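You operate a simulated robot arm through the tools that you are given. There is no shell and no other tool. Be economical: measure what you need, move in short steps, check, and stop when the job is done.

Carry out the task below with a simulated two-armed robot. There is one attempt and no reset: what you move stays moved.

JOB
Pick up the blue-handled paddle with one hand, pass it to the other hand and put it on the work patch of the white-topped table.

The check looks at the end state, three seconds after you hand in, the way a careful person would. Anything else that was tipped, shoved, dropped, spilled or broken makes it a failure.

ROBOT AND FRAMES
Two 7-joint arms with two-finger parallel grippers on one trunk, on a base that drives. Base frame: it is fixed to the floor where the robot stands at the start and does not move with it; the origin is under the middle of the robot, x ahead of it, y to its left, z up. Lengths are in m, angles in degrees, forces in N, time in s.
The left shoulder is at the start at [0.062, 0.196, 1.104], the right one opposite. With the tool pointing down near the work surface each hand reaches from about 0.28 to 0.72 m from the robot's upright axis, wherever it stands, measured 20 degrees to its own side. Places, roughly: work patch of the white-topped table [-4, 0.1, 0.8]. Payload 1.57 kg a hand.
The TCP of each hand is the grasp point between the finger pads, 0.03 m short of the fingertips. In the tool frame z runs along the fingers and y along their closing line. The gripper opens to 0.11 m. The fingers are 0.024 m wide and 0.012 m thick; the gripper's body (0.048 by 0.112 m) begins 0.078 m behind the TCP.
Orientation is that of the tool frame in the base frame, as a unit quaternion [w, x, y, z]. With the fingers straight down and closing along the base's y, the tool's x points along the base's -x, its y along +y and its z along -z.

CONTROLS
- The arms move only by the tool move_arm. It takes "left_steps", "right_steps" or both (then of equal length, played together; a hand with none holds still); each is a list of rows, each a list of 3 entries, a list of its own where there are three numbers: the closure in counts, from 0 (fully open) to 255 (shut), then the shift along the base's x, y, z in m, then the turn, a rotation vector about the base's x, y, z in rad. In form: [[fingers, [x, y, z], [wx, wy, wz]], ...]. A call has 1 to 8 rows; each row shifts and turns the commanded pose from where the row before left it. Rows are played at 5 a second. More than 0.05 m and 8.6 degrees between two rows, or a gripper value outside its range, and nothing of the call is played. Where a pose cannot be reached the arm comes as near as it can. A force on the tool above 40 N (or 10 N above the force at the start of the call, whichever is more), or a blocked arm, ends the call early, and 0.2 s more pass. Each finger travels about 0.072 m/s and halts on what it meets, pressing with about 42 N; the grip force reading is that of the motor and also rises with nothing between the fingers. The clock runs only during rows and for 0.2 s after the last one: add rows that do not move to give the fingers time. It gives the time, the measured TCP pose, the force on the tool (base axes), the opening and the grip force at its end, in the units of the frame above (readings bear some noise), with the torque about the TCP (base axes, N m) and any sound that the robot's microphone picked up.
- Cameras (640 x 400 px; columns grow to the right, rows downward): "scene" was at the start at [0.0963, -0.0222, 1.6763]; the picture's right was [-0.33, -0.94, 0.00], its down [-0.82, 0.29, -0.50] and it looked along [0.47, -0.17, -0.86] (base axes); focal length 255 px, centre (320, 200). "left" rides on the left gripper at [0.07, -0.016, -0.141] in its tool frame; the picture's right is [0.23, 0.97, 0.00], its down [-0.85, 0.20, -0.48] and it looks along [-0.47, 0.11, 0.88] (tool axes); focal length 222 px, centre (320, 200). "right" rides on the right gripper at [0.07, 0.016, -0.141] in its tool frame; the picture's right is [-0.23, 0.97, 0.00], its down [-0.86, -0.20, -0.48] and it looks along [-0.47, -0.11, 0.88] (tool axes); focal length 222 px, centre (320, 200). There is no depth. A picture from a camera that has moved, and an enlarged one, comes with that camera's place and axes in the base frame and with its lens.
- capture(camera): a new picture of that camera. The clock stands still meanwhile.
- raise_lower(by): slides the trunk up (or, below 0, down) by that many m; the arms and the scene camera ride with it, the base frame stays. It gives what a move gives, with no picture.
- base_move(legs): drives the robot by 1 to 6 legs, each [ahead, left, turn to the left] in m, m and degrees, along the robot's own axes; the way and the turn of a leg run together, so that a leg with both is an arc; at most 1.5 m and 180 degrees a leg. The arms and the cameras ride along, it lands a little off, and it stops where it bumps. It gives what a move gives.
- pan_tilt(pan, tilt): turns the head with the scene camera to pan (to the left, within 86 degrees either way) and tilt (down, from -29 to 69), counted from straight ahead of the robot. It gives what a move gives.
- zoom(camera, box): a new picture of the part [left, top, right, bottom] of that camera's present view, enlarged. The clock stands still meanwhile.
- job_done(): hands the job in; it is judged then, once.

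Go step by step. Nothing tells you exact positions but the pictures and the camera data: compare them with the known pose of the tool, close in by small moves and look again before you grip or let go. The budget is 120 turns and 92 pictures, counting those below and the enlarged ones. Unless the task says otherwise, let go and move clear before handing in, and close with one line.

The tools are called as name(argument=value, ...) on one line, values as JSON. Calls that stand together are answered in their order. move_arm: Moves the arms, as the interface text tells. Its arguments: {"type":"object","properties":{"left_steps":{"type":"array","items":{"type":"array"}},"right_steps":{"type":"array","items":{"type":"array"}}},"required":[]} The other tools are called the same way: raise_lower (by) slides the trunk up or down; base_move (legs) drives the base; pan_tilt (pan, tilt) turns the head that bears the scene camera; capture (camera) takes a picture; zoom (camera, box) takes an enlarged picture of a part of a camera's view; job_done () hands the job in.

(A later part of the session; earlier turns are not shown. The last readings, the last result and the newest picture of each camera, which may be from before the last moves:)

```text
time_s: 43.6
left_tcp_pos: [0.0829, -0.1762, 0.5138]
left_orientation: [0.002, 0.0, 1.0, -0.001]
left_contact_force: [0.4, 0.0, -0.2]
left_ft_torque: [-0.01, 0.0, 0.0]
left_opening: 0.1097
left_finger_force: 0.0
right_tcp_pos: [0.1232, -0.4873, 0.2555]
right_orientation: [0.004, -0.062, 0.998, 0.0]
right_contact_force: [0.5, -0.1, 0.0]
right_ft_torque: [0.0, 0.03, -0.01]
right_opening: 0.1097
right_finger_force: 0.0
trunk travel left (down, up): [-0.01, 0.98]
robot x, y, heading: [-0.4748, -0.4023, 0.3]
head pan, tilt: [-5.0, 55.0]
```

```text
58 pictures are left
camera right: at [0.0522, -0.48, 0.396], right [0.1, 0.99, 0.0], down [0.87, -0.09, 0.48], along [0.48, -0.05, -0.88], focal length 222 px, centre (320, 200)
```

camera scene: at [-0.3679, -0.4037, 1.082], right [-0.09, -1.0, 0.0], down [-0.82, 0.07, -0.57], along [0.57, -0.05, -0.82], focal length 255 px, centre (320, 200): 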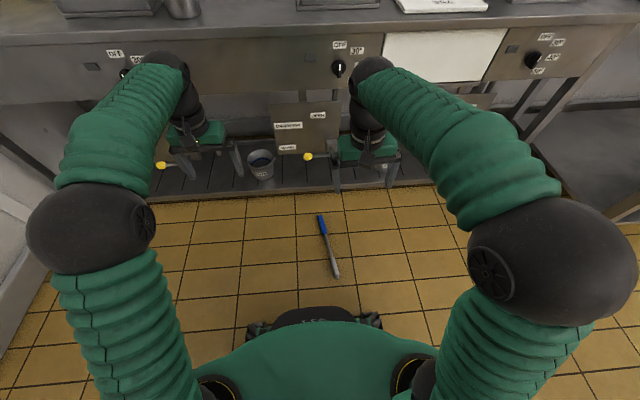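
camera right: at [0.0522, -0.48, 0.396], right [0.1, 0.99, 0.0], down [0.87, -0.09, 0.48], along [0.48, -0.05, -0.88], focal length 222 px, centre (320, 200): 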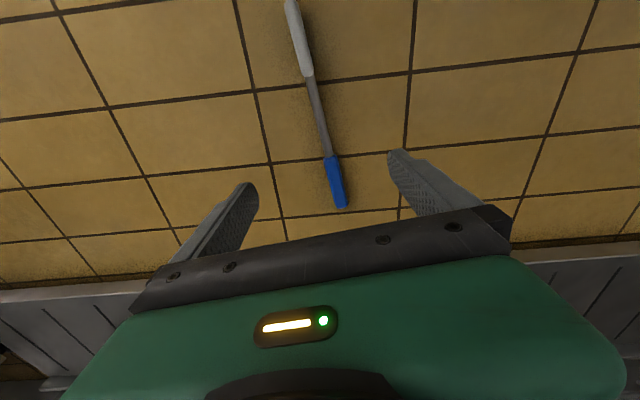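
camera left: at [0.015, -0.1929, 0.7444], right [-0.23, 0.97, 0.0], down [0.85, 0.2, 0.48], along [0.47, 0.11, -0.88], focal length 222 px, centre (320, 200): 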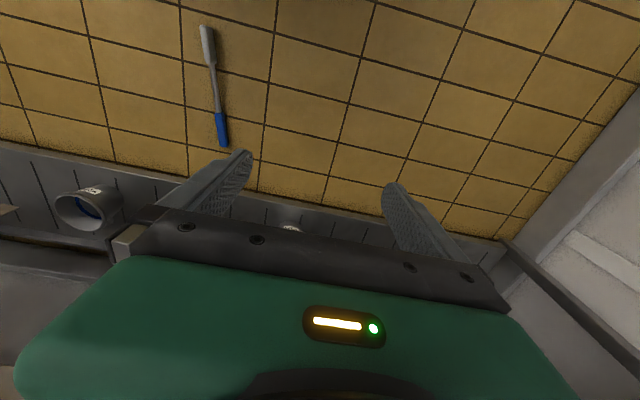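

Aligned to a few millimetres. I descend to just above the floor.

move_arm(right_steps=[[0, [0, 0.003, -0.04], [0, 0, 0.04]], [0, [0, 0, -0.04], [0, 0, 0]], [0, [0, 0, -0.04], [0, 0, 0]], [0, [0, 0, -0.04], [0, 0, 0]], [0, [0, 0, -0.03], [0, 0, 0]], [0, [0, 0, 0], [0, 0, 0]]])

capture(camera="right")

zoom(camera="scene", box=[240, 180, 440, 305])

```text
time_s: 45.0
left_tcp_pos: [0.0838, -0.1765, 0.5125]
left_orientation: [0.001, 0.0, 1.0, -0.001]
left_contact_force: [0.1, -0.8, -0.4]
left_ft_torque: [0.01, 0.01, 0.03]
left_opening: 0.1101
left_finger_force: 0.0
right_tcp_pos: [0.124, -0.4826, 0.0609]
right_orientation: [0.005, -0.082, 0.997, 0.001]
right_contact_force: [0.6, -0.3, -0.7]
right_ft_torque: [-0.02, -0.01, -0.03]
right_opening: 0.1099
right_finger_force: 0.0
trunk travel left (down, up): [-0.01, 0.98]
robot x, y, heading: [-0.4696, -0.3992, 0.0]
head pan, tilt: [-5.0, 55.0]
```

```text
57 pictures are left
camera right: at [0.052, -0.4781, 0.2019], right [0.06, 1.0, 0.0], down [0.87, -0.06, 0.48], along [0.48, -0.03, -0.87], focal length 222 px, centre (320, 200)
```

right: 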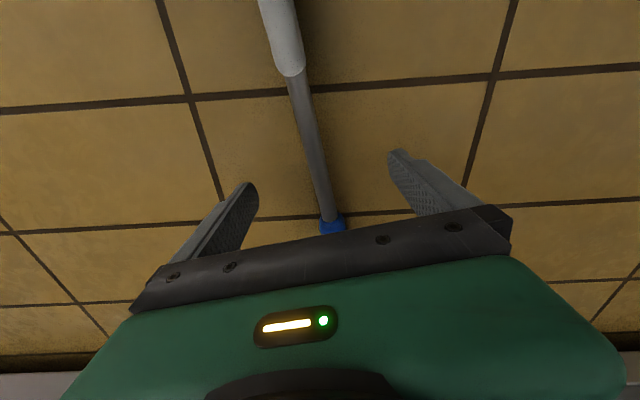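

```text
3.20 times, centred on (340, 242) of scene
camera zoom: at [-0.3674, -0.4035, 0.9919], right [-0.09, -1.0, 0.0], down [-0.82, 0.07, -0.57], along [0.57, -0.05, -0.82], focal length 815 px, centre (256, 64)
```

zoom: 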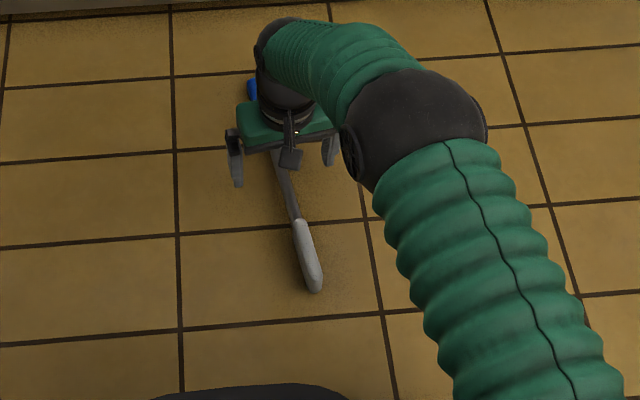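

The shaft runs between the fingers. I go down the last 25 mm and close.

move_arm(right_steps=[[0, [0, 0.001, -0.015], [0, 0, 0]], [0, [0, 0, -0.011], [0, 0, 0]], [100, [0, 0, 0], [0, 0, 0]], [180, [0, 0, 0], [0, 0, 0]], [255, [0, 0, 0], [0, 0, 0]], [255, [0, 0, 0], [0, 0, 0]], [255, [0, 0, 0], [0, 0, 0]], [255, [0, 0, 0], [0, 0, 0]]])

capture(camera="right")

```text
time_s: 46.8
left_tcp_pos: [0.0841, -0.1757, 0.5127]
left_orientation: [0.002, 0.0, 1.0, -0.001]
left_contact_force: [0.0, 0.2, -1.0]
left_ft_torque: [0.0, 0.03, 0.03]
left_opening: 0.11
left_finger_force: 0.2
right_tcp_pos: [0.125, -0.4821, 0.0353]
right_orientation: [0.003, -0.082, 0.997, 0.001]
right_contact_force: [0.9, 0.5, 0.6]
right_ft_torque: [-0.01, -0.04, -0.1]
right_opening: 0.0147
right_finger_force: 30.9
trunk travel left (down, up): [-0.01, 0.98]
robot x, y, heading: [-0.4753, -0.3965, 0.1]
head pan, tilt: [-5.0, 55.0]
```

```text
55 pictures are left
camera right: at [0.0521, -0.4782, 0.1758], right [0.06, 1.0, 0.0], down [0.87, -0.06, 0.48], along [0.48, -0.03, -0.88], focal length 222 px, centre (320, 200)
```

right: 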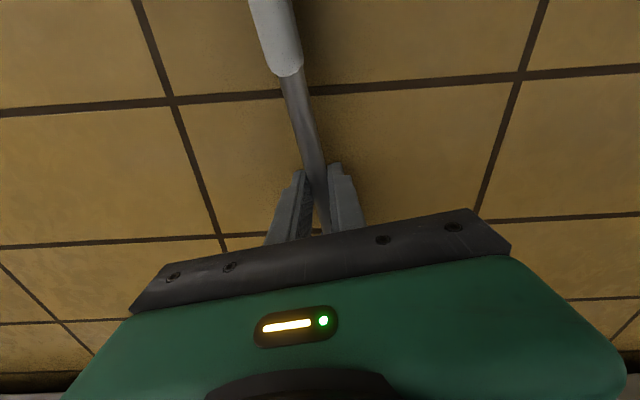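

The shaft is gripped (15 mm). I lift gently.

move_arm(right_steps=[[255, [0, 0, 0.015], [0, 0, 0]], [255, [0, 0, 0.02], [0, 0, 0]], [255, [0, 0, 0.03], [0, 0, 0]], [255, [0, 0, 0.03], [0, 0, 0]], [255, [0, 0, 0.03], [0, 0, 0]], [255, [0, 0, 0.03], [0, 0, 0]], [255, [0, 0, 0.03], [0, 0, 0]], [255, [0, 0, 0], [0, 0, 0]]])

capture(camera="scene")

capture(camera="left")

```text
time_s: 48.6
left_tcp_pos: [0.0839, -0.1774, 0.5116]
left_orientation: [0.003, 0.0, 1.0, -0.001]
left_contact_force: [0.5, 0.3, 0.0]
left_ft_torque: [0.0, -0.01, -0.01]
left_opening: 0.1099
left_finger_force: 0.0
right_tcp_pos: [0.1234, -0.4832, 0.2184]
right_orientation: [0.004, -0.081, 0.997, 0.0]
right_contact_force: [-0.3, 0.0, -1.7]
right_ft_torque: [-0.01, -0.03, -0.03]
right_opening: 0.0154
right_finger_force: 31.2
trunk travel left (down, up): [-0.01, 0.98]
robot x, y, heading: [-0.4727, -0.398, -0.1]
head pan, tilt: [-5.0, 55.0]
```

```text
54 pictures are left
camera scene: at [-0.3675, -0.4035, 0.9919], right [-0.09, -1.0, 0.0], down [-0.82, 0.07, -0.57], along [0.57, -0.05, -0.82], focal length 255 px, centre (320, 200)
```

scene: 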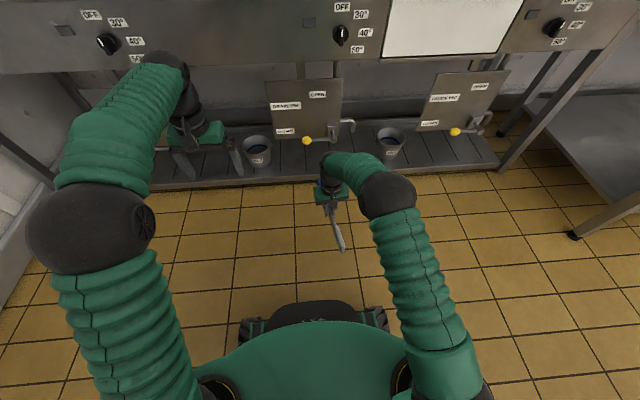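

```text
53 pictures are left
camera left: at [0.0149, -0.1928, 0.6543], right [-0.23, 0.97, 0.0], down [0.85, 0.2, 0.48], along [0.47, 0.11, -0.88], focal length 222 px, centre (320, 200)
```

left: 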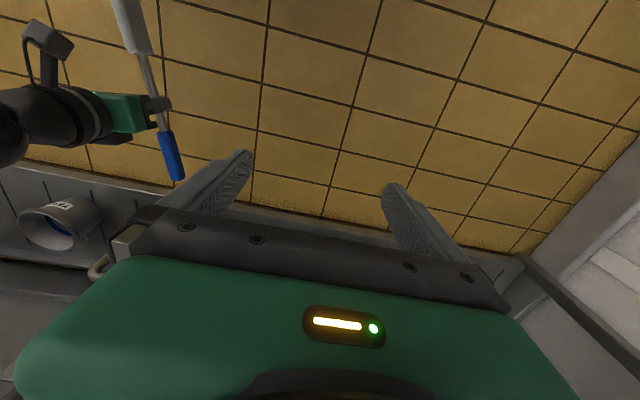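

Lifted well, hanging level. I back away from the counter, then raise the trunk.

base_move(legs=[[-0.4, -0.1, 0]])

raise_lower(by=0.4)

raise_lower(by=0.3)

capture(camera="scene")

```text
time_s: 51.2
left_tcp_pos: [-0.328, -0.2733, 0.512]
left_orientation: [0.002, -0.005, 1.0, -0.001]
left_contact_force: [0.4, 1.1, -0.6]
left_ft_torque: [0.0, 0.0, 0.02]
left_opening: 0.11
left_finger_force: 0.2
right_tcp_pos: [-0.2862, -0.5793, 0.2176]
right_orientation: [0.004, -0.085, 0.996, 0.001]
right_contact_force: [0.1, 0.1, -1.7]
right_ft_torque: [-0.01, 0.01, 0.02]
right_opening: 0.0154
right_finger_force: 30.8
trunk travel left (down, up): [-0.01, 0.98]
robot x, y, heading: [-0.8818, -0.501, 0.5]
head pan, tilt: [-5.0, 55.0]
```

```text
time_s: 55.0
left_tcp_pos: [-0.3284, -0.273, 0.9134]
left_orientation: [0.003, -0.004, 1.0, -0.001]
left_contact_force: [0.1, 0.7, -0.8]
left_ft_torque: [0.01, 0.01, 0.01]
left_opening: 0.1098
left_finger_force: 0.2
right_tcp_pos: [-0.2853, -0.5796, 0.6187]
right_orientation: [0.004, -0.084, 0.996, 0.0]
right_contact_force: [-0.4, -0.3, -1.7]
right_ft_torque: [-0.01, 0.01, 0.0]
right_opening: 0.015
right_finger_force: 30.8
trunk travel left (down, up): [-0.41, 0.58]
robot x, y, heading: [-0.8853, -0.4994, 0.5]
head pan, tilt: [-5.0, 55.0]
```

```text
time_s: 58.0
left_tcp_pos: [-0.3292, -0.272, 1.2132]
left_orientation: [0.003, -0.004, 1.0, -0.001]
left_contact_force: [1.0, 0.3, 0.2]
left_ft_torque: [0.01, -0.02, 0.0]
left_opening: 0.1101
left_finger_force: 0.1
right_tcp_pos: [-0.2856, -0.5778, 0.9174]
right_orientation: [0.004, -0.085, 0.996, 0.001]
right_contact_force: [-0.4, 0.0, -1.6]
right_ft_torque: [0.02, -0.03, 0.0]
right_opening: 0.0151
right_finger_force: 30.9
trunk travel left (down, up): [-0.71, 0.28]
robot x, y, heading: [-0.8849, -0.4977, 0.5]
head pan, tilt: [-5.0, 55.0]
```

```text
52 pictures are left
camera scene: at [-0.7761, -0.5027, 1.6919], right [-0.08, -1.0, 0.0], down [-0.82, 0.06, -0.57], along [0.57, -0.05, -0.82], focal length 255 px, centre (320, 200)
```

scene: 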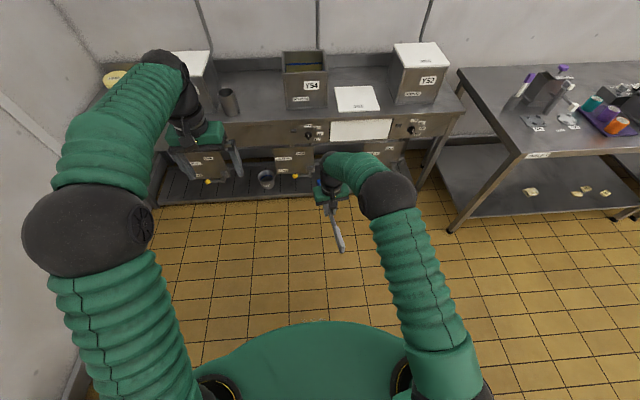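

The paddle is secure. I yaw the right hand 80° left in two halves, so the handle points to the left hand, watching for the reach limit.

move_arm(right_steps=[[255, [-0.02, -0.01, 0.02], [0, 0, 0.1]], [255, [-0.02, -0.01, 0.02], [0, 0, 0.1]], [255, [-0.02, -0.01, 0.02], [0, 0, 0.1]], [255, [-0.02, -0.01, 0.02], [0, 0, 0.1]], [255, [-0.02, 0, 0], [0, 0, 0.1]], [255, [-0.02, 0, 0], [0, 0, 0.1]], [255, [0, 0, 0], [0, 0, 0.1]], [255, [0, 0, 0], [0, 0, 0]]])

```text
time_s: 59.8
left_tcp_pos: [-0.328, -0.2725, 1.2126]
left_orientation: [0.001, -0.004, 1.0, -0.001]
left_contact_force: [0.0, 0.5, -0.5]
left_ft_torque: [0.03, 0.01, 0.01]
left_opening: 0.1102
left_finger_force: 0.1
right_tcp_pos: [-0.4047, -0.6186, 0.9992]
right_orientation: [0.004, -0.423, 0.906, 0.004]
right_contact_force: [-0.7, 0.2, -1.2]
right_ft_torque: [-0.01, 0.0, 0.02]
right_opening: 0.0153
right_finger_force: 30.8
trunk travel left (down, up): [-0.71, 0.28]
robot x, y, heading: [-0.8814, -0.503, 0.4]
head pan, tilt: [-5.0, 55.0]
```

No trouble. I complete the right yaw and begin turning the left hand.

move_arm(right_steps=[[255, [0, 0, 0], [0, 0, 0.1]], [255, [0, 0, 0], [0, 0, 0.1]], [255, [0, 0, 0], [0, 0, 0.1]], [255, [0, 0, 0], [0, 0, 0.1]], [255, [0, 0, 0], [0, 0, 0.1]], [255, [0, 0, 0], [0, 0, 0.1]], [255, [0, 0, 0], [0, 0, 0.085]], [255, [0, 0, 0], [0, 0, 0]]], left_steps=[[0, [0, 0, 0], [0, 0, -0.14]], [0, [0, 0, 0], [0, 0, -0.14]], [0, [0, 0, 0], [0, 0, -0.14]], [0, [0, 0, 0], [0, 0, -0.14]], [0, [0, 0, 0], [0, 0, -0.14]], [0, [0, 0, 0], [0, 0, -0.14]], [0, [0, 0, 0], [0, 0, -0.14]], [0, [0, 0, 0], [0, 0, 0]]])

move_arm(left_steps=[[0, [0, 0, 0], [0, 0, -0.14]], [0, [0, 0, 0], [0, 0, -0.14]], [0, [0, 0, 0], [0, 0, -0.14]], [0, [0, 0, 0], [0, 0, -0.14]], [0, [0, 0, 0], [0, 0, -0.03]], [0, [0, 0, 0], [0, 0, 0]]])

capture(camera="scene")

capture(camera="left")

capture(camera="right")

```text
time_s: 61.6
left_tcp_pos: [-0.329, -0.2728, 1.2128]
left_orientation: [0.002, 0.468, 0.884, -0.003]
left_contact_force: [0.4, -0.5, -0.5]
left_ft_torque: [0.03, -0.01, -0.03]
left_opening: 0.1099
left_finger_force: 0.0
right_tcp_pos: [-0.4043, -0.6209, 1.0002]
right_orientation: [0.002, -0.703, 0.711, 0.003]
right_contact_force: [0.0, 0.4, -1.4]
right_ft_torque: [0.02, 0.01, -0.01]
right_opening: 0.0148
right_finger_force: 31.1
trunk travel left (down, up): [-0.71, 0.28]
robot x, y, heading: [-0.8849, -0.4992, 0.6]
head pan, tilt: [-5.0, 55.0]
```

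```text
time_s: 63.0
left_tcp_pos: [-0.3291, -0.2731, 1.2134]
left_orientation: [0.001, 0.704, 0.71, -0.003]
left_contact_force: [0.5, -0.7, 0.3]
left_ft_torque: [-0.04, -0.02, -0.01]
left_opening: 0.1099
left_finger_force: 0.0
right_tcp_pos: [-0.4046, -0.6193, 0.9987]
right_orientation: [0.002, -0.702, 0.712, 0.003]
right_contact_force: [0.1, -0.1, -3.0]
right_ft_torque: [-0.03, -0.01, 0.01]
right_opening: 0.0152
right_finger_force: 31.3
trunk travel left (down, up): [-0.71, 0.28]
robot x, y, heading: [-0.8884, -0.4977, 0.4]
head pan, tilt: [-5.0, 55.0]
```

```text
51 pictures are left
camera scene: at [-0.7769, -0.5031, 1.6919], right [-0.08, -1.0, 0.0], down [-0.82, 0.06, -0.57], along [0.57, -0.04, -0.82], focal length 255 px, centre (320, 200)
```

scene: 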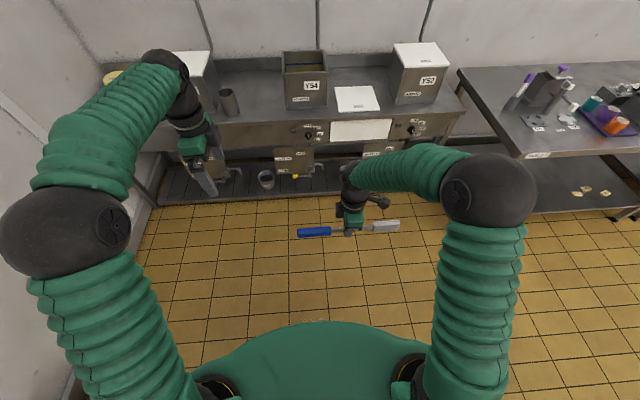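

```text
50 pictures are left
camera left: at [-0.3442, -0.2027, 1.3553], right [0.97, 0.23, 0.0], down [0.21, -0.85, 0.48], along [0.11, -0.47, -0.88], focal length 222 px, centre (320, 200)
```

left: 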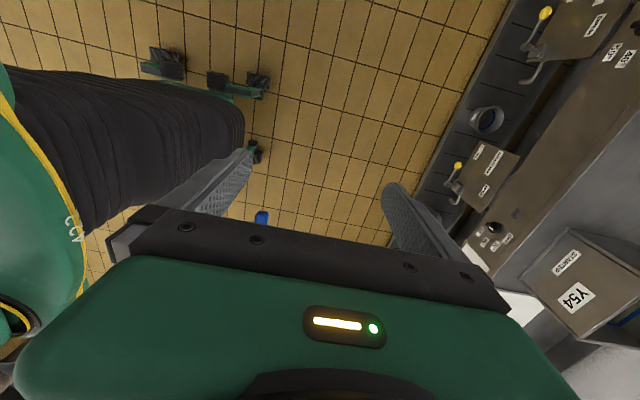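

```text
49 pictures are left
camera right: at [-0.422, -0.691, 1.1397], right [-0.97, 0.24, 0.0], down [0.21, 0.85, 0.49], along [0.11, 0.47, -0.87], focal length 222 px, centre (320, 200)
```

right: 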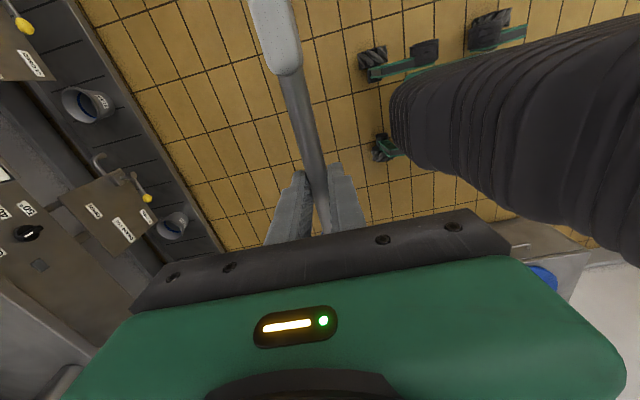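

Everything matches: the handle spans y≈-0.568 to -0.463 at x≈-0.403, z≈0.98. I bring the left hand above the outer handle, at y≈-0.495.

move_arm(right_steps=[[255, [0, 0, 0], [0, 0, 0]], [255, [0, 0, 0], [0, 0, 0]], [255, [0, 0, 0], [0, 0, 0]], [255, [0, 0, 0], [0, 0, 0]], [255, [0, 0, 0], [0, 0, 0]], [255, [0, 0, 0], [0, 0, 0]]], left_steps=[[0, [-0.015, -0.044, 0], [0, 0, 0]], [0, [-0.015, -0.044, 0], [0, 0, 0]], [0, [-0.015, -0.044, -0.02], [0, 0, 0]], [0, [-0.015, -0.045, -0.02], [0, 0, 0]], [0, [-0.014, -0.045, -0.025], [0, 0, 0]], [0, [0, 0, 0], [0, 0, 0]]])

capture(camera="left")

capture(camera="scene")

```text
refused: row 3 steps farther than a row can; nothing moved
```

```text
48 pictures are left
camera left: at [-0.3442, -0.2027, 1.3553], right [0.97, 0.23, 0.0], down [0.21, -0.85, 0.48], along [0.11, -0.47, -0.88], focal length 222 px, centre (320, 200)
```

left: 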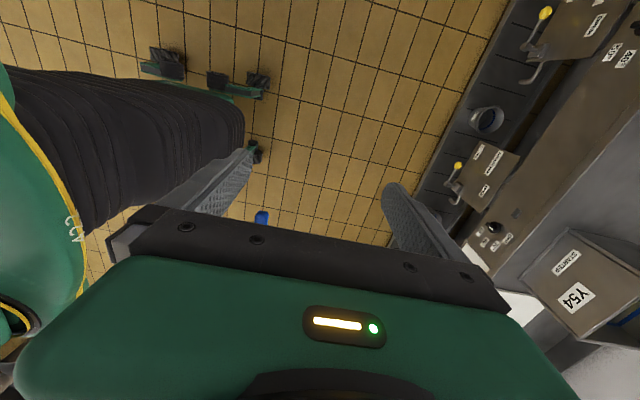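

```text
47 pictures are left
camera scene: at [-0.7769, -0.5031, 1.6919], right [-0.08, -1.0, 0.0], down [-0.82, 0.06, -0.57], along [0.57, -0.04, -0.82], focal length 255 px, centre (320, 200)
```

scene: 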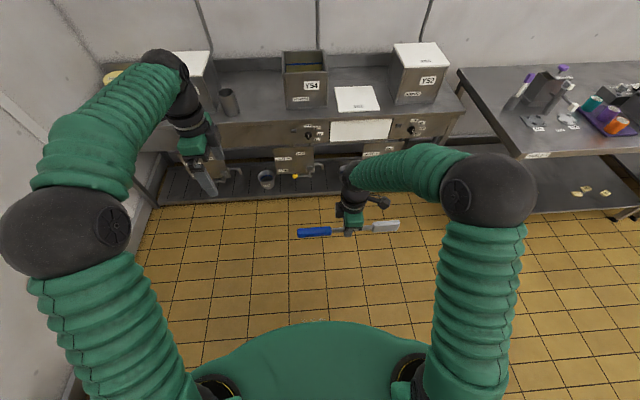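

The steps were a little too long, so I repeat them with shorter rows.

move_arm(left_steps=[[0, [-0.012, -0.037, -0.012], [0, 0, 0]], [0, [-0.012, -0.037, -0.012], [0, 0, 0]], [0, [-0.012, -0.037, -0.012], [0, 0, 0]], [0, [-0.012, -0.037, -0.012], [0, 0, 0]], [0, [-0.012, -0.037, -0.012], [0, 0, 0]], [0, [-0.014, -0.037, -0.013], [0, 0, 0]], [0, [0, 0, 0], [0, 0, 0]]])

capture(camera="left")

capture(camera="scene")

```text
time_s: 64.6
left_tcp_pos: [-0.4011, -0.4985, 1.1382]
left_orientation: [0.001, 0.703, 0.711, -0.003]
left_contact_force: [0.0, 1.1, 0.0]
left_ft_torque: [0.01, -0.01, 0.03]
left_opening: 0.1101
left_finger_force: 0.1
right_tcp_pos: [-0.4038, -0.6214, 0.9981]
right_orientation: [0.003, -0.702, 0.712, 0.004]
right_contact_force: [0.2, 0.5, -1.5]
right_ft_torque: [-0.02, 0.03, 0.0]
right_opening: 0.0151
right_finger_force: 30.8
trunk travel left (down, up): [-0.71, 0.28]
robot x, y, heading: [-0.8838, -0.5022, 0.5]
head pan, tilt: [-5.0, 55.0]
```

```text
46 pictures are left
camera left: at [-0.4175, -0.4275, 1.2792], right [0.97, 0.24, 0.0], down [0.21, -0.85, 0.48], along [0.11, -0.47, -0.88], focal length 222 px, centre (320, 200)
```

left: 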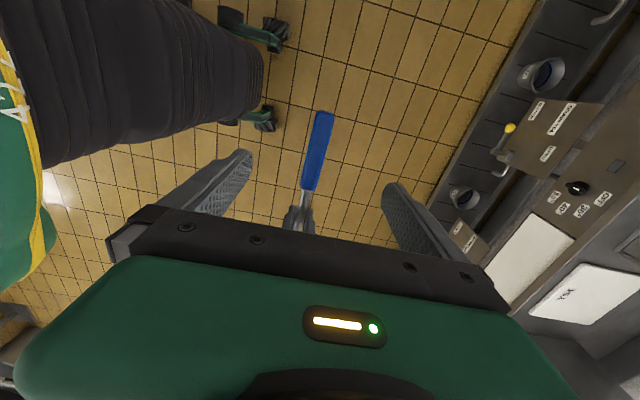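

```text
45 pictures are left
camera scene: at [-0.7773, -0.5049, 1.692], right [-0.08, -1.0, 0.0], down [-0.82, 0.06, -0.57], along [0.57, -0.04, -0.82], focal length 255 px, centre (320, 200)
```

scene: 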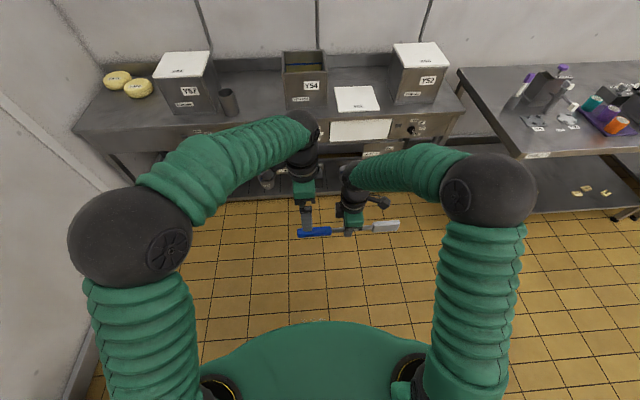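

The handle sits right under the left hand. I descend straight onto it.

move_arm(left_steps=[[0, [-0.002, 0.0, -0.04], [0, 0, 0]], [0, [0, 0.002, -0.04], [0, 0, 0]], [0, [0, 0, -0.035], [0, 0, 0]], [0, [0, 0, -0.023], [0, 0, 0]], [0, [0, 0, 0], [0, 0, 0]]])

capture(camera="left")

zoom(camera="scene", box=[270, 130, 430, 270])

```text
time_s: 65.8
left_tcp_pos: [-0.4047, -0.4943, 1.0004]
left_orientation: [0.001, 0.704, 0.71, -0.003]
left_contact_force: [-0.7, -0.1, -0.1]
left_ft_torque: [0.04, 0.02, -0.01]
left_opening: 0.1096
left_finger_force: 0.1
right_tcp_pos: [-0.404, -0.6204, 0.9975]
right_orientation: [0.003, -0.702, 0.713, 0.005]
right_contact_force: [-0.9, -0.8, -0.8]
right_ft_torque: [0.03, 0.0, 0.01]
right_opening: 0.0151
right_finger_force: 30.8
trunk travel left (down, up): [-0.71, 0.28]
robot x, y, heading: [-0.8836, -0.5004, 0.4]
head pan, tilt: [-5.0, 55.0]
```

```text
44 pictures are left
camera left: at [-0.4203, -0.4244, 1.1418], right [0.97, 0.24, 0.0], down [0.21, -0.85, 0.48], along [0.11, -0.47, -0.88], focal length 222 px, centre (320, 200)
```

left: 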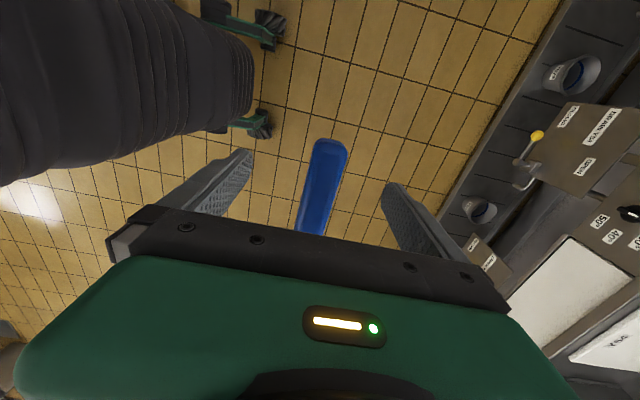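

```text
2.86 times, centred on (350, 200) of scene
camera zoom: at [-0.7771, -0.5045, 1.692], right [-0.08, -1.0, 0.0], down [-0.82, 0.06, -0.57], along [0.57, -0.04, -0.82], focal length 728 px, centre (234, 200)
```

zoom: 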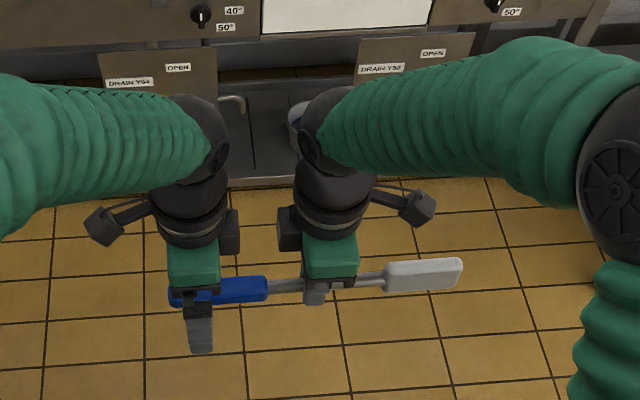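

The handle is centred between the left fingers, with good spacing between the hands. I close the left hand.

move_arm(left_steps=[[100, [0, 0, 0], [0, 0, 0]], [160, [0, 0, 0], [0, 0, 0]], [200, [0, 0, 0], [0, 0, 0]], [255, [0, 0, 0], [0, 0, 0]], [255, [0, 0, 0], [0, 0, 0]], [255, [0, 0, 0], [0, 0, 0]], [255, [0, 0, 0], [0, 0, 0]]])

capture(camera="left")

```text
time_s: 67.4
left_tcp_pos: [-0.4047, -0.4943, 1.0004]
left_orientation: [0.001, 0.704, 0.71, -0.003]
left_contact_force: [-0.3, 0.1, 2.3]
left_ft_torque: [-0.12, -0.04, -0.43]
left_opening: 0.0253
left_finger_force: 36.2
right_tcp_pos: [-0.4048, -0.6202, 0.999]
right_orientation: [0.003, -0.702, 0.712, 0.005]
right_contact_force: [-0.3, -0.8, -4.4]
right_ft_torque: [-0.23, 0.04, 0.47]
right_opening: 0.0152
right_finger_force: 31.0
trunk travel left (down, up): [-0.71, 0.28]
robot x, y, heading: [-0.8831, -0.5019, 0.3]
head pan, tilt: [-5.0, 55.0]
```

```text
42 pictures are left
camera left: at [-0.42, -0.4244, 1.142], right [0.97, 0.24, 0.0], down [0.21, -0.85, 0.48], along [0.11, -0.47, -0.88], focal length 222 px, centre (320, 200)
```

left: 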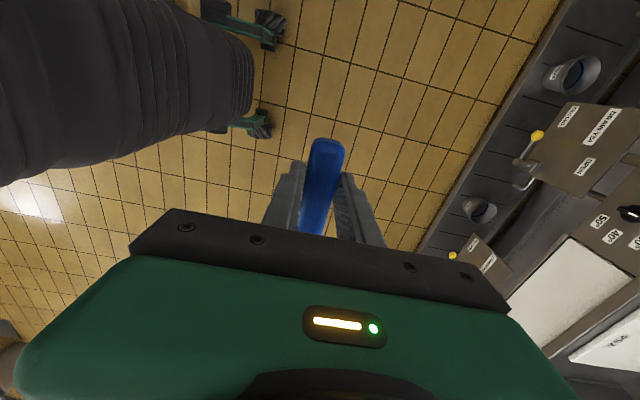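

The left hand holds the handle firmly. Now the right hand opens and withdraws straight up, then to the right.

move_arm(right_steps=[[200, [0, 0, 0], [0, 0, 0]], [120, [0, 0, 0], [0, 0, 0]], [60, [0, 0, 0], [0, 0, 0]], [0, [0, 0, 0], [0, 0, 0]], [0, [0, 0, 0], [0, 0, 0]], [0, [0, 0, 0.03], [0, 0, 0]], [0, [0, -0.01, 0.04], [0, 0, 0]], [0, [0, -0.02, 0.04], [0, 0, 0]]])

move_arm(right_steps=[[0, [0, -0.04, 0.01], [0, 0, 0]], [0, [0, -0.04, 0], [0, 0, 0]], [0, [0, -0.04, 0], [0, 0, 0]], [0, [0, 0, 0], [0, 0, 0]]])

capture(camera="scene")

capture(camera="right")

```text
time_s: 69.2
left_tcp_pos: [-0.4049, -0.4955, 1.0009]
left_orientation: [0.001, 0.704, 0.71, -0.003]
left_contact_force: [0.9, 0.0, 0.4]
left_ft_torque: [0.25, -0.06, -0.01]
left_opening: 0.0253
left_finger_force: 37.2
right_tcp_pos: [-0.4082, -0.6451, 1.1099]
right_orientation: [0.003, -0.702, 0.712, 0.005]
right_contact_force: [0.3, 0.5, 0.4]
right_ft_torque: [-0.02, 0.0, -0.03]
right_opening: 0.1101
right_finger_force: 0.0
trunk travel left (down, up): [-0.71, 0.28]
robot x, y, heading: [-0.8802, -0.5002, 0.4]
head pan, tilt: [-5.0, 55.0]
```

```text
time_s: 70.2
left_tcp_pos: [-0.4044, -0.4945, 0.9996]
left_orientation: [0.0, 0.704, 0.71, -0.004]
left_contact_force: [0.4, 0.2, -0.2]
left_ft_torque: [0.2, 0.01, 0.03]
left_opening: 0.0252
left_finger_force: 36.7
right_tcp_pos: [-0.4057, -0.7698, 1.1187]
right_orientation: [0.003, -0.702, 0.712, 0.004]
right_contact_force: [0.2, -0.1, 0.2]
right_ft_torque: [-0.02, 0.01, 0.04]
right_opening: 0.1098
right_finger_force: 0.1
trunk travel left (down, up): [-0.71, 0.28]
robot x, y, heading: [-0.8795, -0.5, 0.7]
head pan, tilt: [-5.0, 55.0]
```

```text
41 pictures are left
camera scene: at [-0.7772, -0.5054, 1.692], right [-0.08, -1.0, 0.0], down [-0.82, 0.06, -0.57], along [0.57, -0.04, -0.82], focal length 255 px, centre (320, 200)
```

scene: 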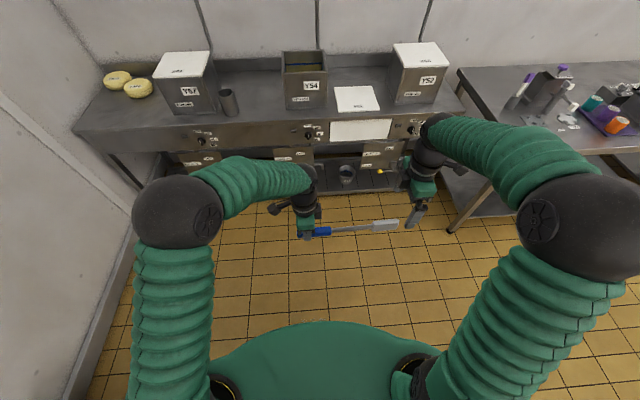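

```text
40 pictures are left
camera right: at [-0.4223, -0.8395, 1.2588], right [-0.97, 0.24, 0.0], down [0.21, 0.85, 0.49], along [0.11, 0.47, -0.87], focal length 222 px, centre (320, 200)
```

right: 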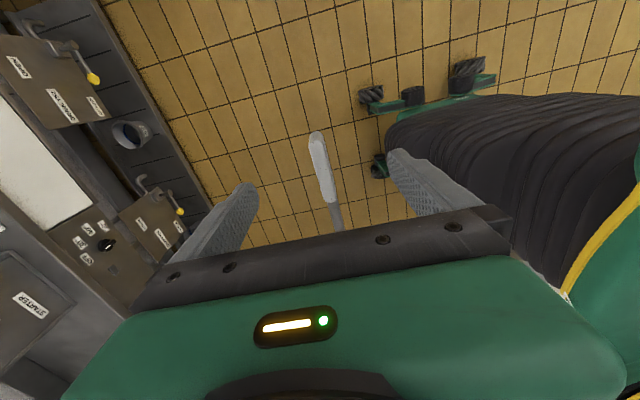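

The handover is done and the paddle is held level by the left hand. Now I turn left 90° and look toward the white-topped table.

base_move(legs=[[-0.2, -0.3, 0], [0, 0, 90]])

pan_tilt(pan=65, tilt=25)

capture(camera="scene")

```text
time_s: 76.4
left_tcp_pos: [-1.0986, -0.3199, 1.0]
left_orientation: [0.003, -0.025, 1.0, -0.002]
left_contact_force: [0.3, 0.0, -0.6]
left_ft_torque: [0.0, 0.2, -0.02]
left_opening: 0.0253
left_finger_force: 36.6
right_tcp_pos: [-0.8266, -0.3081, 1.1178]
right_orientation: [0.001, 1.0, 0.014, -0.005]
right_contact_force: [-0.4, 0.2, 1.1]
right_ft_torque: [-0.03, -0.02, 0.0]
right_opening: 0.1101
right_finger_force: 0.0
trunk travel left (down, up): [-0.71, 0.28]
robot x, y, heading: [-1.0759, -0.7965, 92.9]
head pan, tilt: [-5.0, 55.0]
```

```text
time_s: 77.8
left_tcp_pos: [-1.0992, -0.3204, 1.0012]
left_orientation: [0.003, -0.025, 1.0, -0.001]
left_contact_force: [-0.4, -0.5, 0.4]
left_ft_torque: [-0.01, 0.2, 0.04]
left_opening: 0.0254
left_finger_force: 36.7
right_tcp_pos: [-0.8261, -0.309, 1.1187]
right_orientation: [0.0, 1.0, 0.014, -0.005]
right_contact_force: [-1.1, -0.5, 0.6]
right_ft_torque: [0.02, 0.02, -0.02]
right_opening: 0.11
right_finger_force: 0.1
trunk travel left (down, up): [-0.71, 0.28]
robot x, y, heading: [-1.0748, -0.7985, 92.8]
head pan, tilt: [65.0, 25.0]
```

```text
39 pictures are left
camera scene: at [-1.1611, -0.7271, 1.7361], right [0.38, 0.93, 0.0], down [0.39, -0.16, -0.91], along [-0.84, 0.34, -0.42], focal length 255 px, centre (320, 200)
```

scene: 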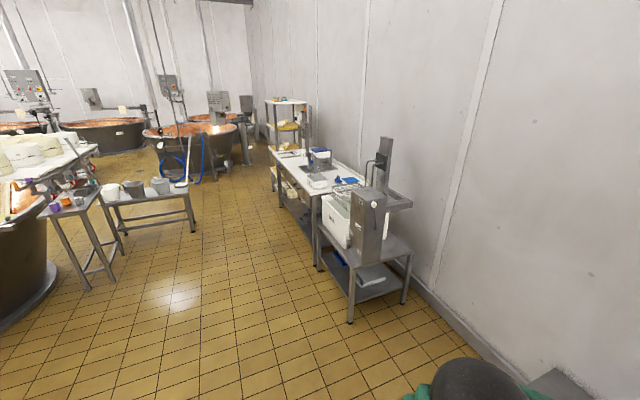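

I see the white-topped table along the left wall, beyond a stainless cart with a machine. I zoom in on it.

zoom(camera="scene", box=[240, 80, 440, 205])

```text
3.20 times, centred on (340, 142) of scene
camera zoom: at [-1.1611, -0.7271, 1.7361], right [0.38, 0.93, 0.0], down [0.39, -0.16, -0.91], along [-0.84, 0.34, -0.42], focal length 815 px, centre (256, 384)
```

zoom: 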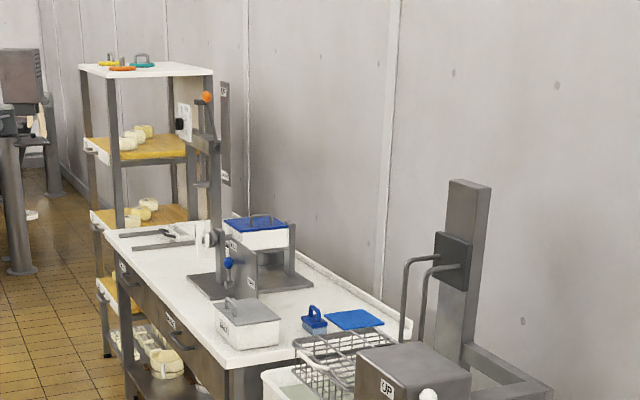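

The table's front edge is at y≈0.0, running from x≈-3.2 to -4.8, and the corridor in front is free to about y=-1.1. I strafe left along it, then look.

base_move(legs=[[0, 1.3, -2.9], [0, 1.3, 0]])

pan_tilt(pan=25, tilt=45)

capture(camera="scene")

```text
time_s: 90.4
left_tcp_pos: [-3.6519, -0.4007, 1.0013]
left_orientation: [0.002, 0.001, 1.0, -0.001]
left_contact_force: [-1.0, 0.0, -0.8]
left_ft_torque: [-0.02, 0.23, 0.01]
left_opening: 0.0254
left_finger_force: 36.4
right_tcp_pos: [-3.3786, -0.4047, 1.1188]
right_orientation: [0.0, 1.0, -0.012, -0.005]
right_contact_force: [-1.2, 0.3, -1.1]
right_ft_torque: [0.0, 0.01, -0.04]
right_opening: 0.11
right_finger_force: 0.1
trunk travel left (down, up): [-0.71, 0.28]
robot x, y, heading: [-3.6578, -0.8769, 89.7]
head pan, tilt: [65.0, 25.0]
```

```text
time_s: 91.5
left_tcp_pos: [-3.6529, -0.4009, 1.0031]
left_orientation: [0.002, 0.0, 1.0, 0.0]
left_contact_force: [0.9, 0.1, 0.2]
left_ft_torque: [-0.03, 0.21, 0.0]
left_opening: 0.0251
left_finger_force: 37.0
right_tcp_pos: [-3.3791, -0.4055, 1.1188]
right_orientation: [-0.001, 1.0, -0.013, -0.005]
right_contact_force: [-0.7, -0.1, 0.7]
right_ft_torque: [-0.01, -0.01, 0.01]
right_opening: 0.1098
right_finger_force: 0.1
trunk travel left (down, up): [-0.71, 0.28]
robot x, y, heading: [-3.6533, -0.8755, 90.0]
head pan, tilt: [25.0, 45.0]
```

```text
37 pictures are left
camera scene: at [-3.6873, -0.7685, 1.7055], right [0.91, 0.42, 0.0], down [0.3, -0.64, -0.71], along [-0.3, 0.64, -0.71], focal length 255 px, centre (320, 200)
```

scene: 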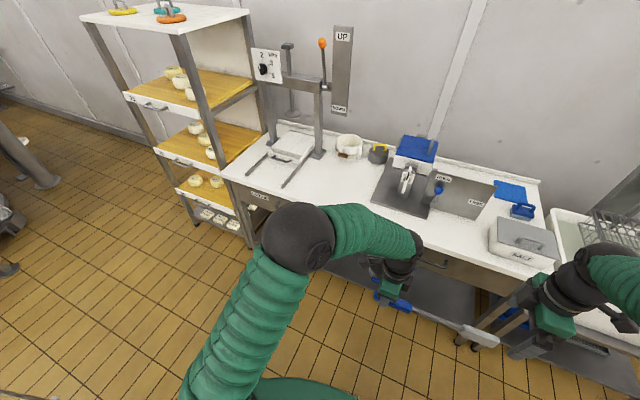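

The clear stretch of white top lies between the hoop press on the left and the slicer, centred near (-4.0,0.15). I zoom in to see its limits.

zoom(camera="scene", box=[220, 100, 460, 250])

```text
2.67 times, centred on (340, 175) of scene
camera zoom: at [-3.6873, -0.7685, 1.7055], right [0.91, 0.42, 0.0], down [0.3, -0.64, -0.71], along [-0.3, 0.64, -0.71], focal length 679 px, centre (267, 267)
```

zoom: 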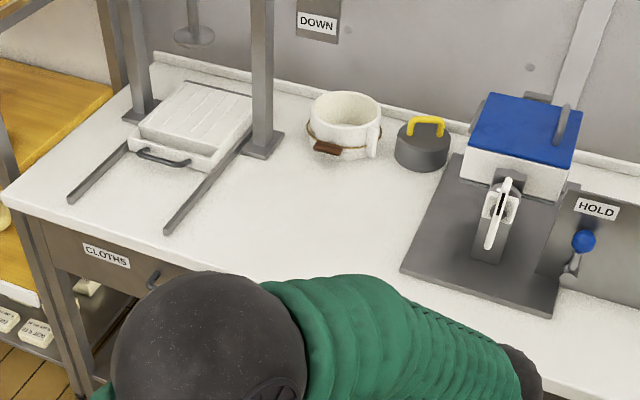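

Free area: x from -4.29 to -3.84, y from 0.03 to 0.42. I tuck the right hand back and up, then drive forward, left and look before the final approach.

move_arm(right_steps=[[0, [0.01, -0.02, 0.04], [0, 0, 0]], [0, [0.01, -0.03, 0.03], [0, 0, 0]], [0, [0.01, -0.03, 0.03], [0, 0, 0]], [0, [0.01, -0.03, 0.0], [0, 0, 0]]])

base_move(legs=[[0.28, 0, 0], [0, 0.5, 0]])

pan_tilt(pan=0, tilt=50)

capture(camera="scene")

capture(camera="left")

```text
time_s: 92.5
left_tcp_pos: [-3.6545, -0.4027, 1.002]
left_orientation: [0.002, 0.001, 1.0, 0.0]
left_contact_force: [0.2, -0.4, -1.1]
left_ft_torque: [0.01, 0.22, -0.03]
left_opening: 0.0255
left_finger_force: 36.2
right_tcp_pos: [-3.3408, -0.5148, 1.2184]
right_orientation: [-0.001, 1.0, -0.013, -0.005]
right_contact_force: [-0.5, 0.0, 0.0]
right_ft_torque: [0.03, -0.01, 0.01]
right_opening: 0.1096
right_finger_force: 0.1
trunk travel left (down, up): [-0.71, 0.28]
robot x, y, heading: [-3.6561, -0.8783, 89.8]
head pan, tilt: [25.0, 45.0]
```

```text
time_s: 96.9
left_tcp_pos: [-4.1409, -0.1297, 1.0022]
left_orientation: [0.001, 0.003, 1.0, 0.0]
left_contact_force: [1.0, -0.3, -1.9]
left_ft_torque: [0.02, 0.29, -0.03]
left_opening: 0.0251
left_finger_force: 36.9
right_tcp_pos: [-3.8283, -0.2423, 1.215]
right_orientation: [0.0, 1.0, -0.014, -0.009]
right_contact_force: [1.5, 0.1, -0.1]
right_ft_torque: [0.01, 0.09, 0.01]
right_opening: 0.1099
right_finger_force: 0.0
trunk travel left (down, up): [-0.71, 0.28]
robot x, y, heading: [-4.1508, -0.6033, 89.8]
head pan, tilt: [25.0, 45.0]
```

```text
time_s: 97.8
left_tcp_pos: [-4.1449, -0.13, 1.0021]
left_orientation: [0.001, 0.004, 1.0, 0.0]
left_contact_force: [0.2, -0.7, -1.3]
left_ft_torque: [0.0, 0.2, -0.03]
left_opening: 0.0253
left_finger_force: 36.8
right_tcp_pos: [-3.8334, -0.2416, 1.2173]
right_orientation: [-0.001, 1.0, -0.015, -0.006]
right_contact_force: [0.3, -0.8, -0.1]
right_ft_torque: [-0.04, 0.03, -0.03]
right_opening: 0.1101
right_finger_force: 0.1
trunk travel left (down, up): [-0.71, 0.28]
robot x, y, heading: [-4.1502, -0.6024, 89.9]
head pan, tilt: [0.0, 50.0]
```

```text
35 pictures are left
camera scene: at [-4.1435, -0.4935, 1.6985], right [1.0, 0.0, 0.0], down [-0.01, -0.77, -0.64], along [0.0, 0.64, -0.77], focal length 255 px, centre (320, 200)
```

scene: 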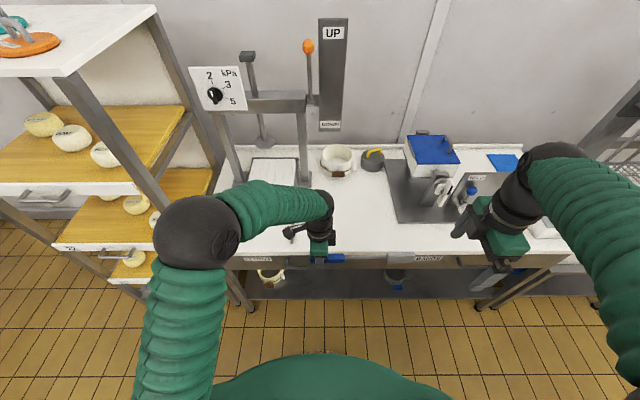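

```text
34 pictures are left
camera left: at [-4.2153, -0.1461, 1.1437], right [-0.22, 0.98, 0.0], down [0.85, 0.19, 0.48], along [0.47, 0.11, -0.88], focal length 222 px, centre (320, 200)
```

left: 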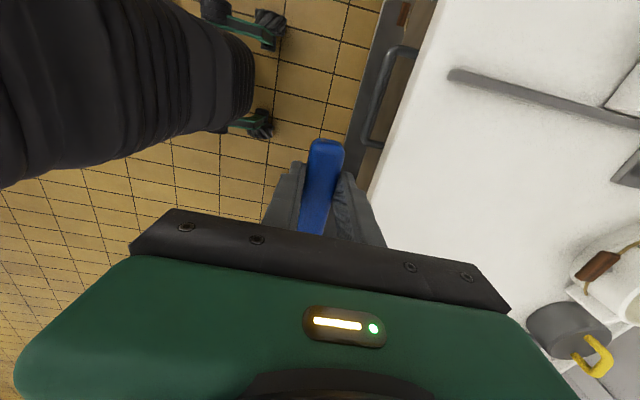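

The table top is at z≈0.80 with its edge at y≈-0.015, the rail of the press at x≈-4.27, and the slicer plate starts at x≈-3.81. I roll 16 cm forward and then reach in with the arm.

base_move(legs=[[0.16, 0.02, 0]])

move_arm(left_steps=[[255, [0, 0.03, 0], [0, 0, 0]], [255, [0, 0.03, 0], [0, 0, 0]], [255, [0, 0.03, -0.02], [0, 0, 0]], [255, [0, 0, -0.03], [0, 0, 0]], [255, [0, 0, -0.03], [0, 0, 0]], [255, [0, 0, 0], [0, 0, 0]]])

capture(camera="scene")

capture(camera="left")

capture(camera="right")

```text
time_s: 99.2
left_tcp_pos: [-4.1635, 0.0263, 1.0034]
left_orientation: [0.002, 0.006, 1.0, 0.001]
left_contact_force: [0.2, 0.2, -1.4]
left_ft_torque: [0.02, 0.22, 0.01]
left_opening: 0.0253
left_finger_force: 36.5
right_tcp_pos: [-3.8508, -0.0877, 1.2184]
right_orientation: [-0.002, 1.0, -0.015, -0.007]
right_contact_force: [-0.3, 1.1, 0.6]
right_ft_torque: [0.0, -0.01, -0.04]
right_opening: 0.1099
right_finger_force: 0.1
trunk travel left (down, up): [-0.71, 0.28]
robot x, y, heading: [-4.1677, -0.4446, 89.3]
head pan, tilt: [0.0, 50.0]
```

```text
time_s: 100.6
left_tcp_pos: [-4.1663, 0.1201, 0.9213]
left_orientation: [0.002, 0.005, 1.0, 0.0]
left_contact_force: [0.1, -0.1, -1.3]
left_ft_torque: [0.01, 0.21, -0.01]
left_opening: 0.0253
left_finger_force: 36.5
right_tcp_pos: [-3.8532, -0.085, 1.2177]
right_orientation: [-0.001, 1.0, -0.015, -0.005]
right_contact_force: [0.2, -0.2, 0.2]
right_ft_torque: [0.0, 0.02, 0.0]
right_opening: 0.1096
right_finger_force: 0.1
trunk travel left (down, up): [-0.71, 0.28]
robot x, y, heading: [-4.1684, -0.444, 89.5]
head pan, tilt: [0.0, 50.0]
```

```text
33 pictures are left
camera scene: at [-4.1669, -0.3327, 1.6984], right [1.0, -0.01, 0.0], down [-0.01, -0.77, -0.64], along [0.0, 0.64, -0.77], focal length 255 px, centre (320, 200)
```

scene: 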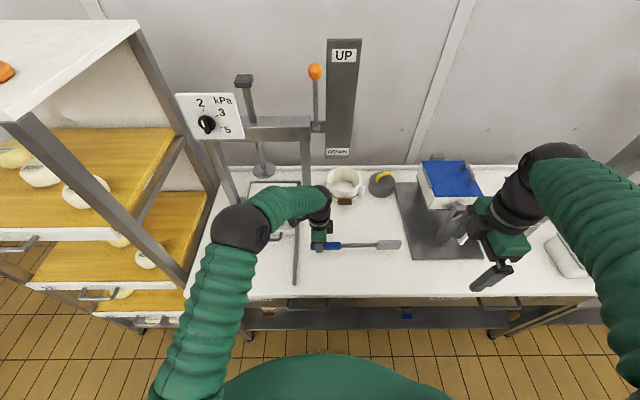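

```text
32 pictures are left
camera left: at [-4.2361, 0.1037, 1.0628], right [-0.22, 0.98, 0.0], down [0.85, 0.19, 0.48], along [0.47, 0.1, -0.88], focal length 222 px, centre (320, 200)
```

left: 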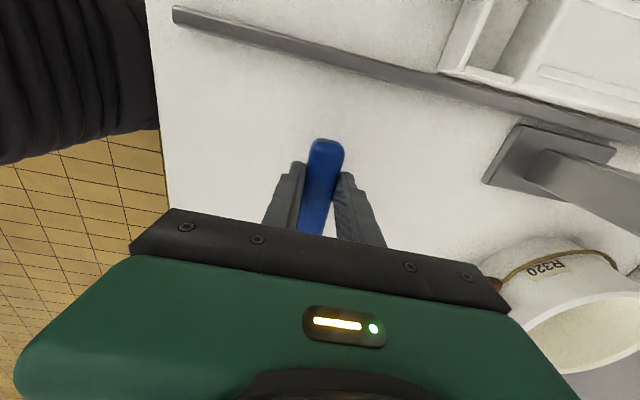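

```text
31 pictures are left
camera right: at [-3.783, -0.1036, 1.3588], right [-0.26, -0.97, 0.0], down [-0.84, 0.23, 0.49], along [-0.47, 0.13, -0.87], focal length 222 px, centre (320, 200)
```

right: 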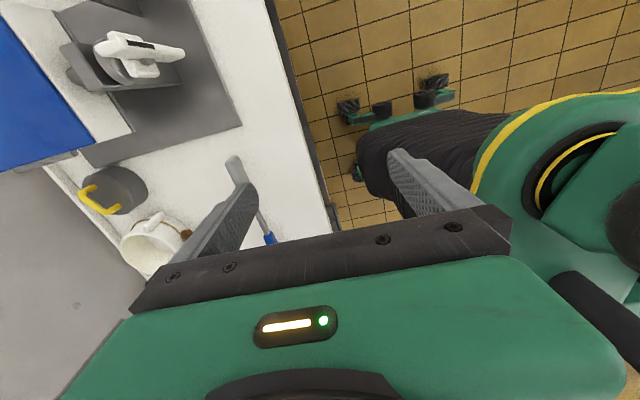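

The gaps are about 6 cm on both sides. I lower to just above the surface and check.

move_arm(left_steps=[[255, [0, 0, -0.03], [0, 0, 0]], [255, [0, 0, -0.025], [0, 0, 0]], [255, [0, 0, -0.01], [0, 0, 0]], [255, [0, 0, 0], [0, 0, 0]]])

zoom(camera="scene", box=[270, 180, 430, 280])

zoom(camera="right", box=[160, 120, 320, 260])

```text
time_s: 101.2
left_tcp_pos: [-4.166, 0.1175, 0.8803]
left_orientation: [0.004, 0.004, 1.0, 0.004]
left_contact_force: [-5.7, -14.7, 21.6]
left_ft_torque: [-0.96, -0.37, -0.25]
left_opening: 0.0252
left_finger_force: 36.7
right_tcp_pos: [-3.8544, -0.0889, 1.2193]
right_orientation: [-0.003, 1.0, -0.016, -0.005]
right_contact_force: [0.4, -0.2, 0.6]
right_ft_torque: [-0.01, -0.01, 0.0]
right_opening: 0.1097
right_finger_force: 0.0
trunk travel left (down, up): [-0.71, 0.28]
robot x, y, heading: [-4.1704, -0.442, 89.5]
head pan, tilt: [0.0, 50.0]
stopped in row 3 (left hand): the force on the tool passed its limit at 73 N (the readings are from after the stop); the commanded pose is now the measured one
```

```text
4.00 times, centred on (350, 230) of scene
camera zoom: at [-4.1681, -0.34, 1.6991], right [1.0, -0.01, 0.0], down [-0.01, -0.76, -0.64], along [0.0, 0.64, -0.76], focal length 1019 px, centre (200, 80)
```

zoom: 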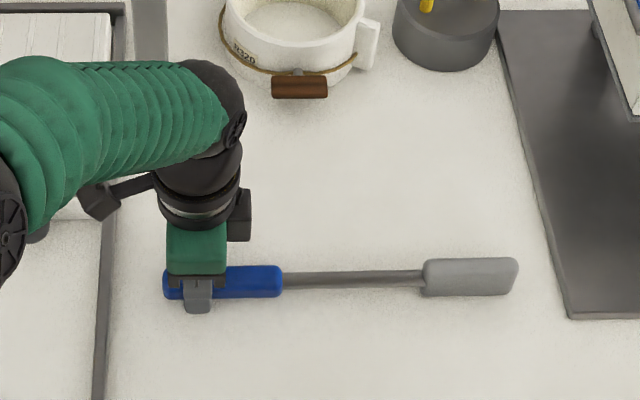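

```text
2.86 times, centred on (240, 190) of right
camera zoom: at [-3.784, -0.1086, 1.3604], right [-0.26, -0.97, 0.0], down [-0.84, 0.22, 0.49], along [-0.47, 0.13, -0.87], focal length 635 px, centre (549, 229)
```

zoom: 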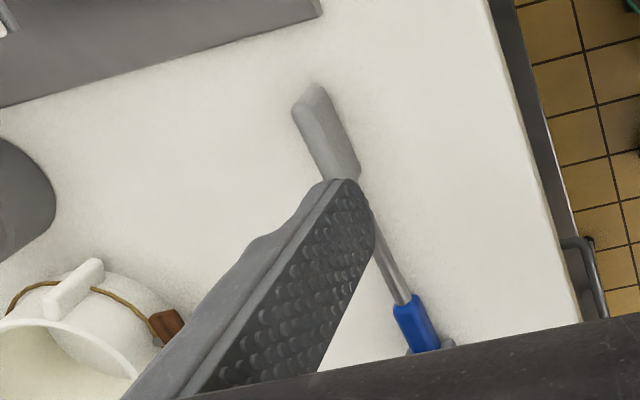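

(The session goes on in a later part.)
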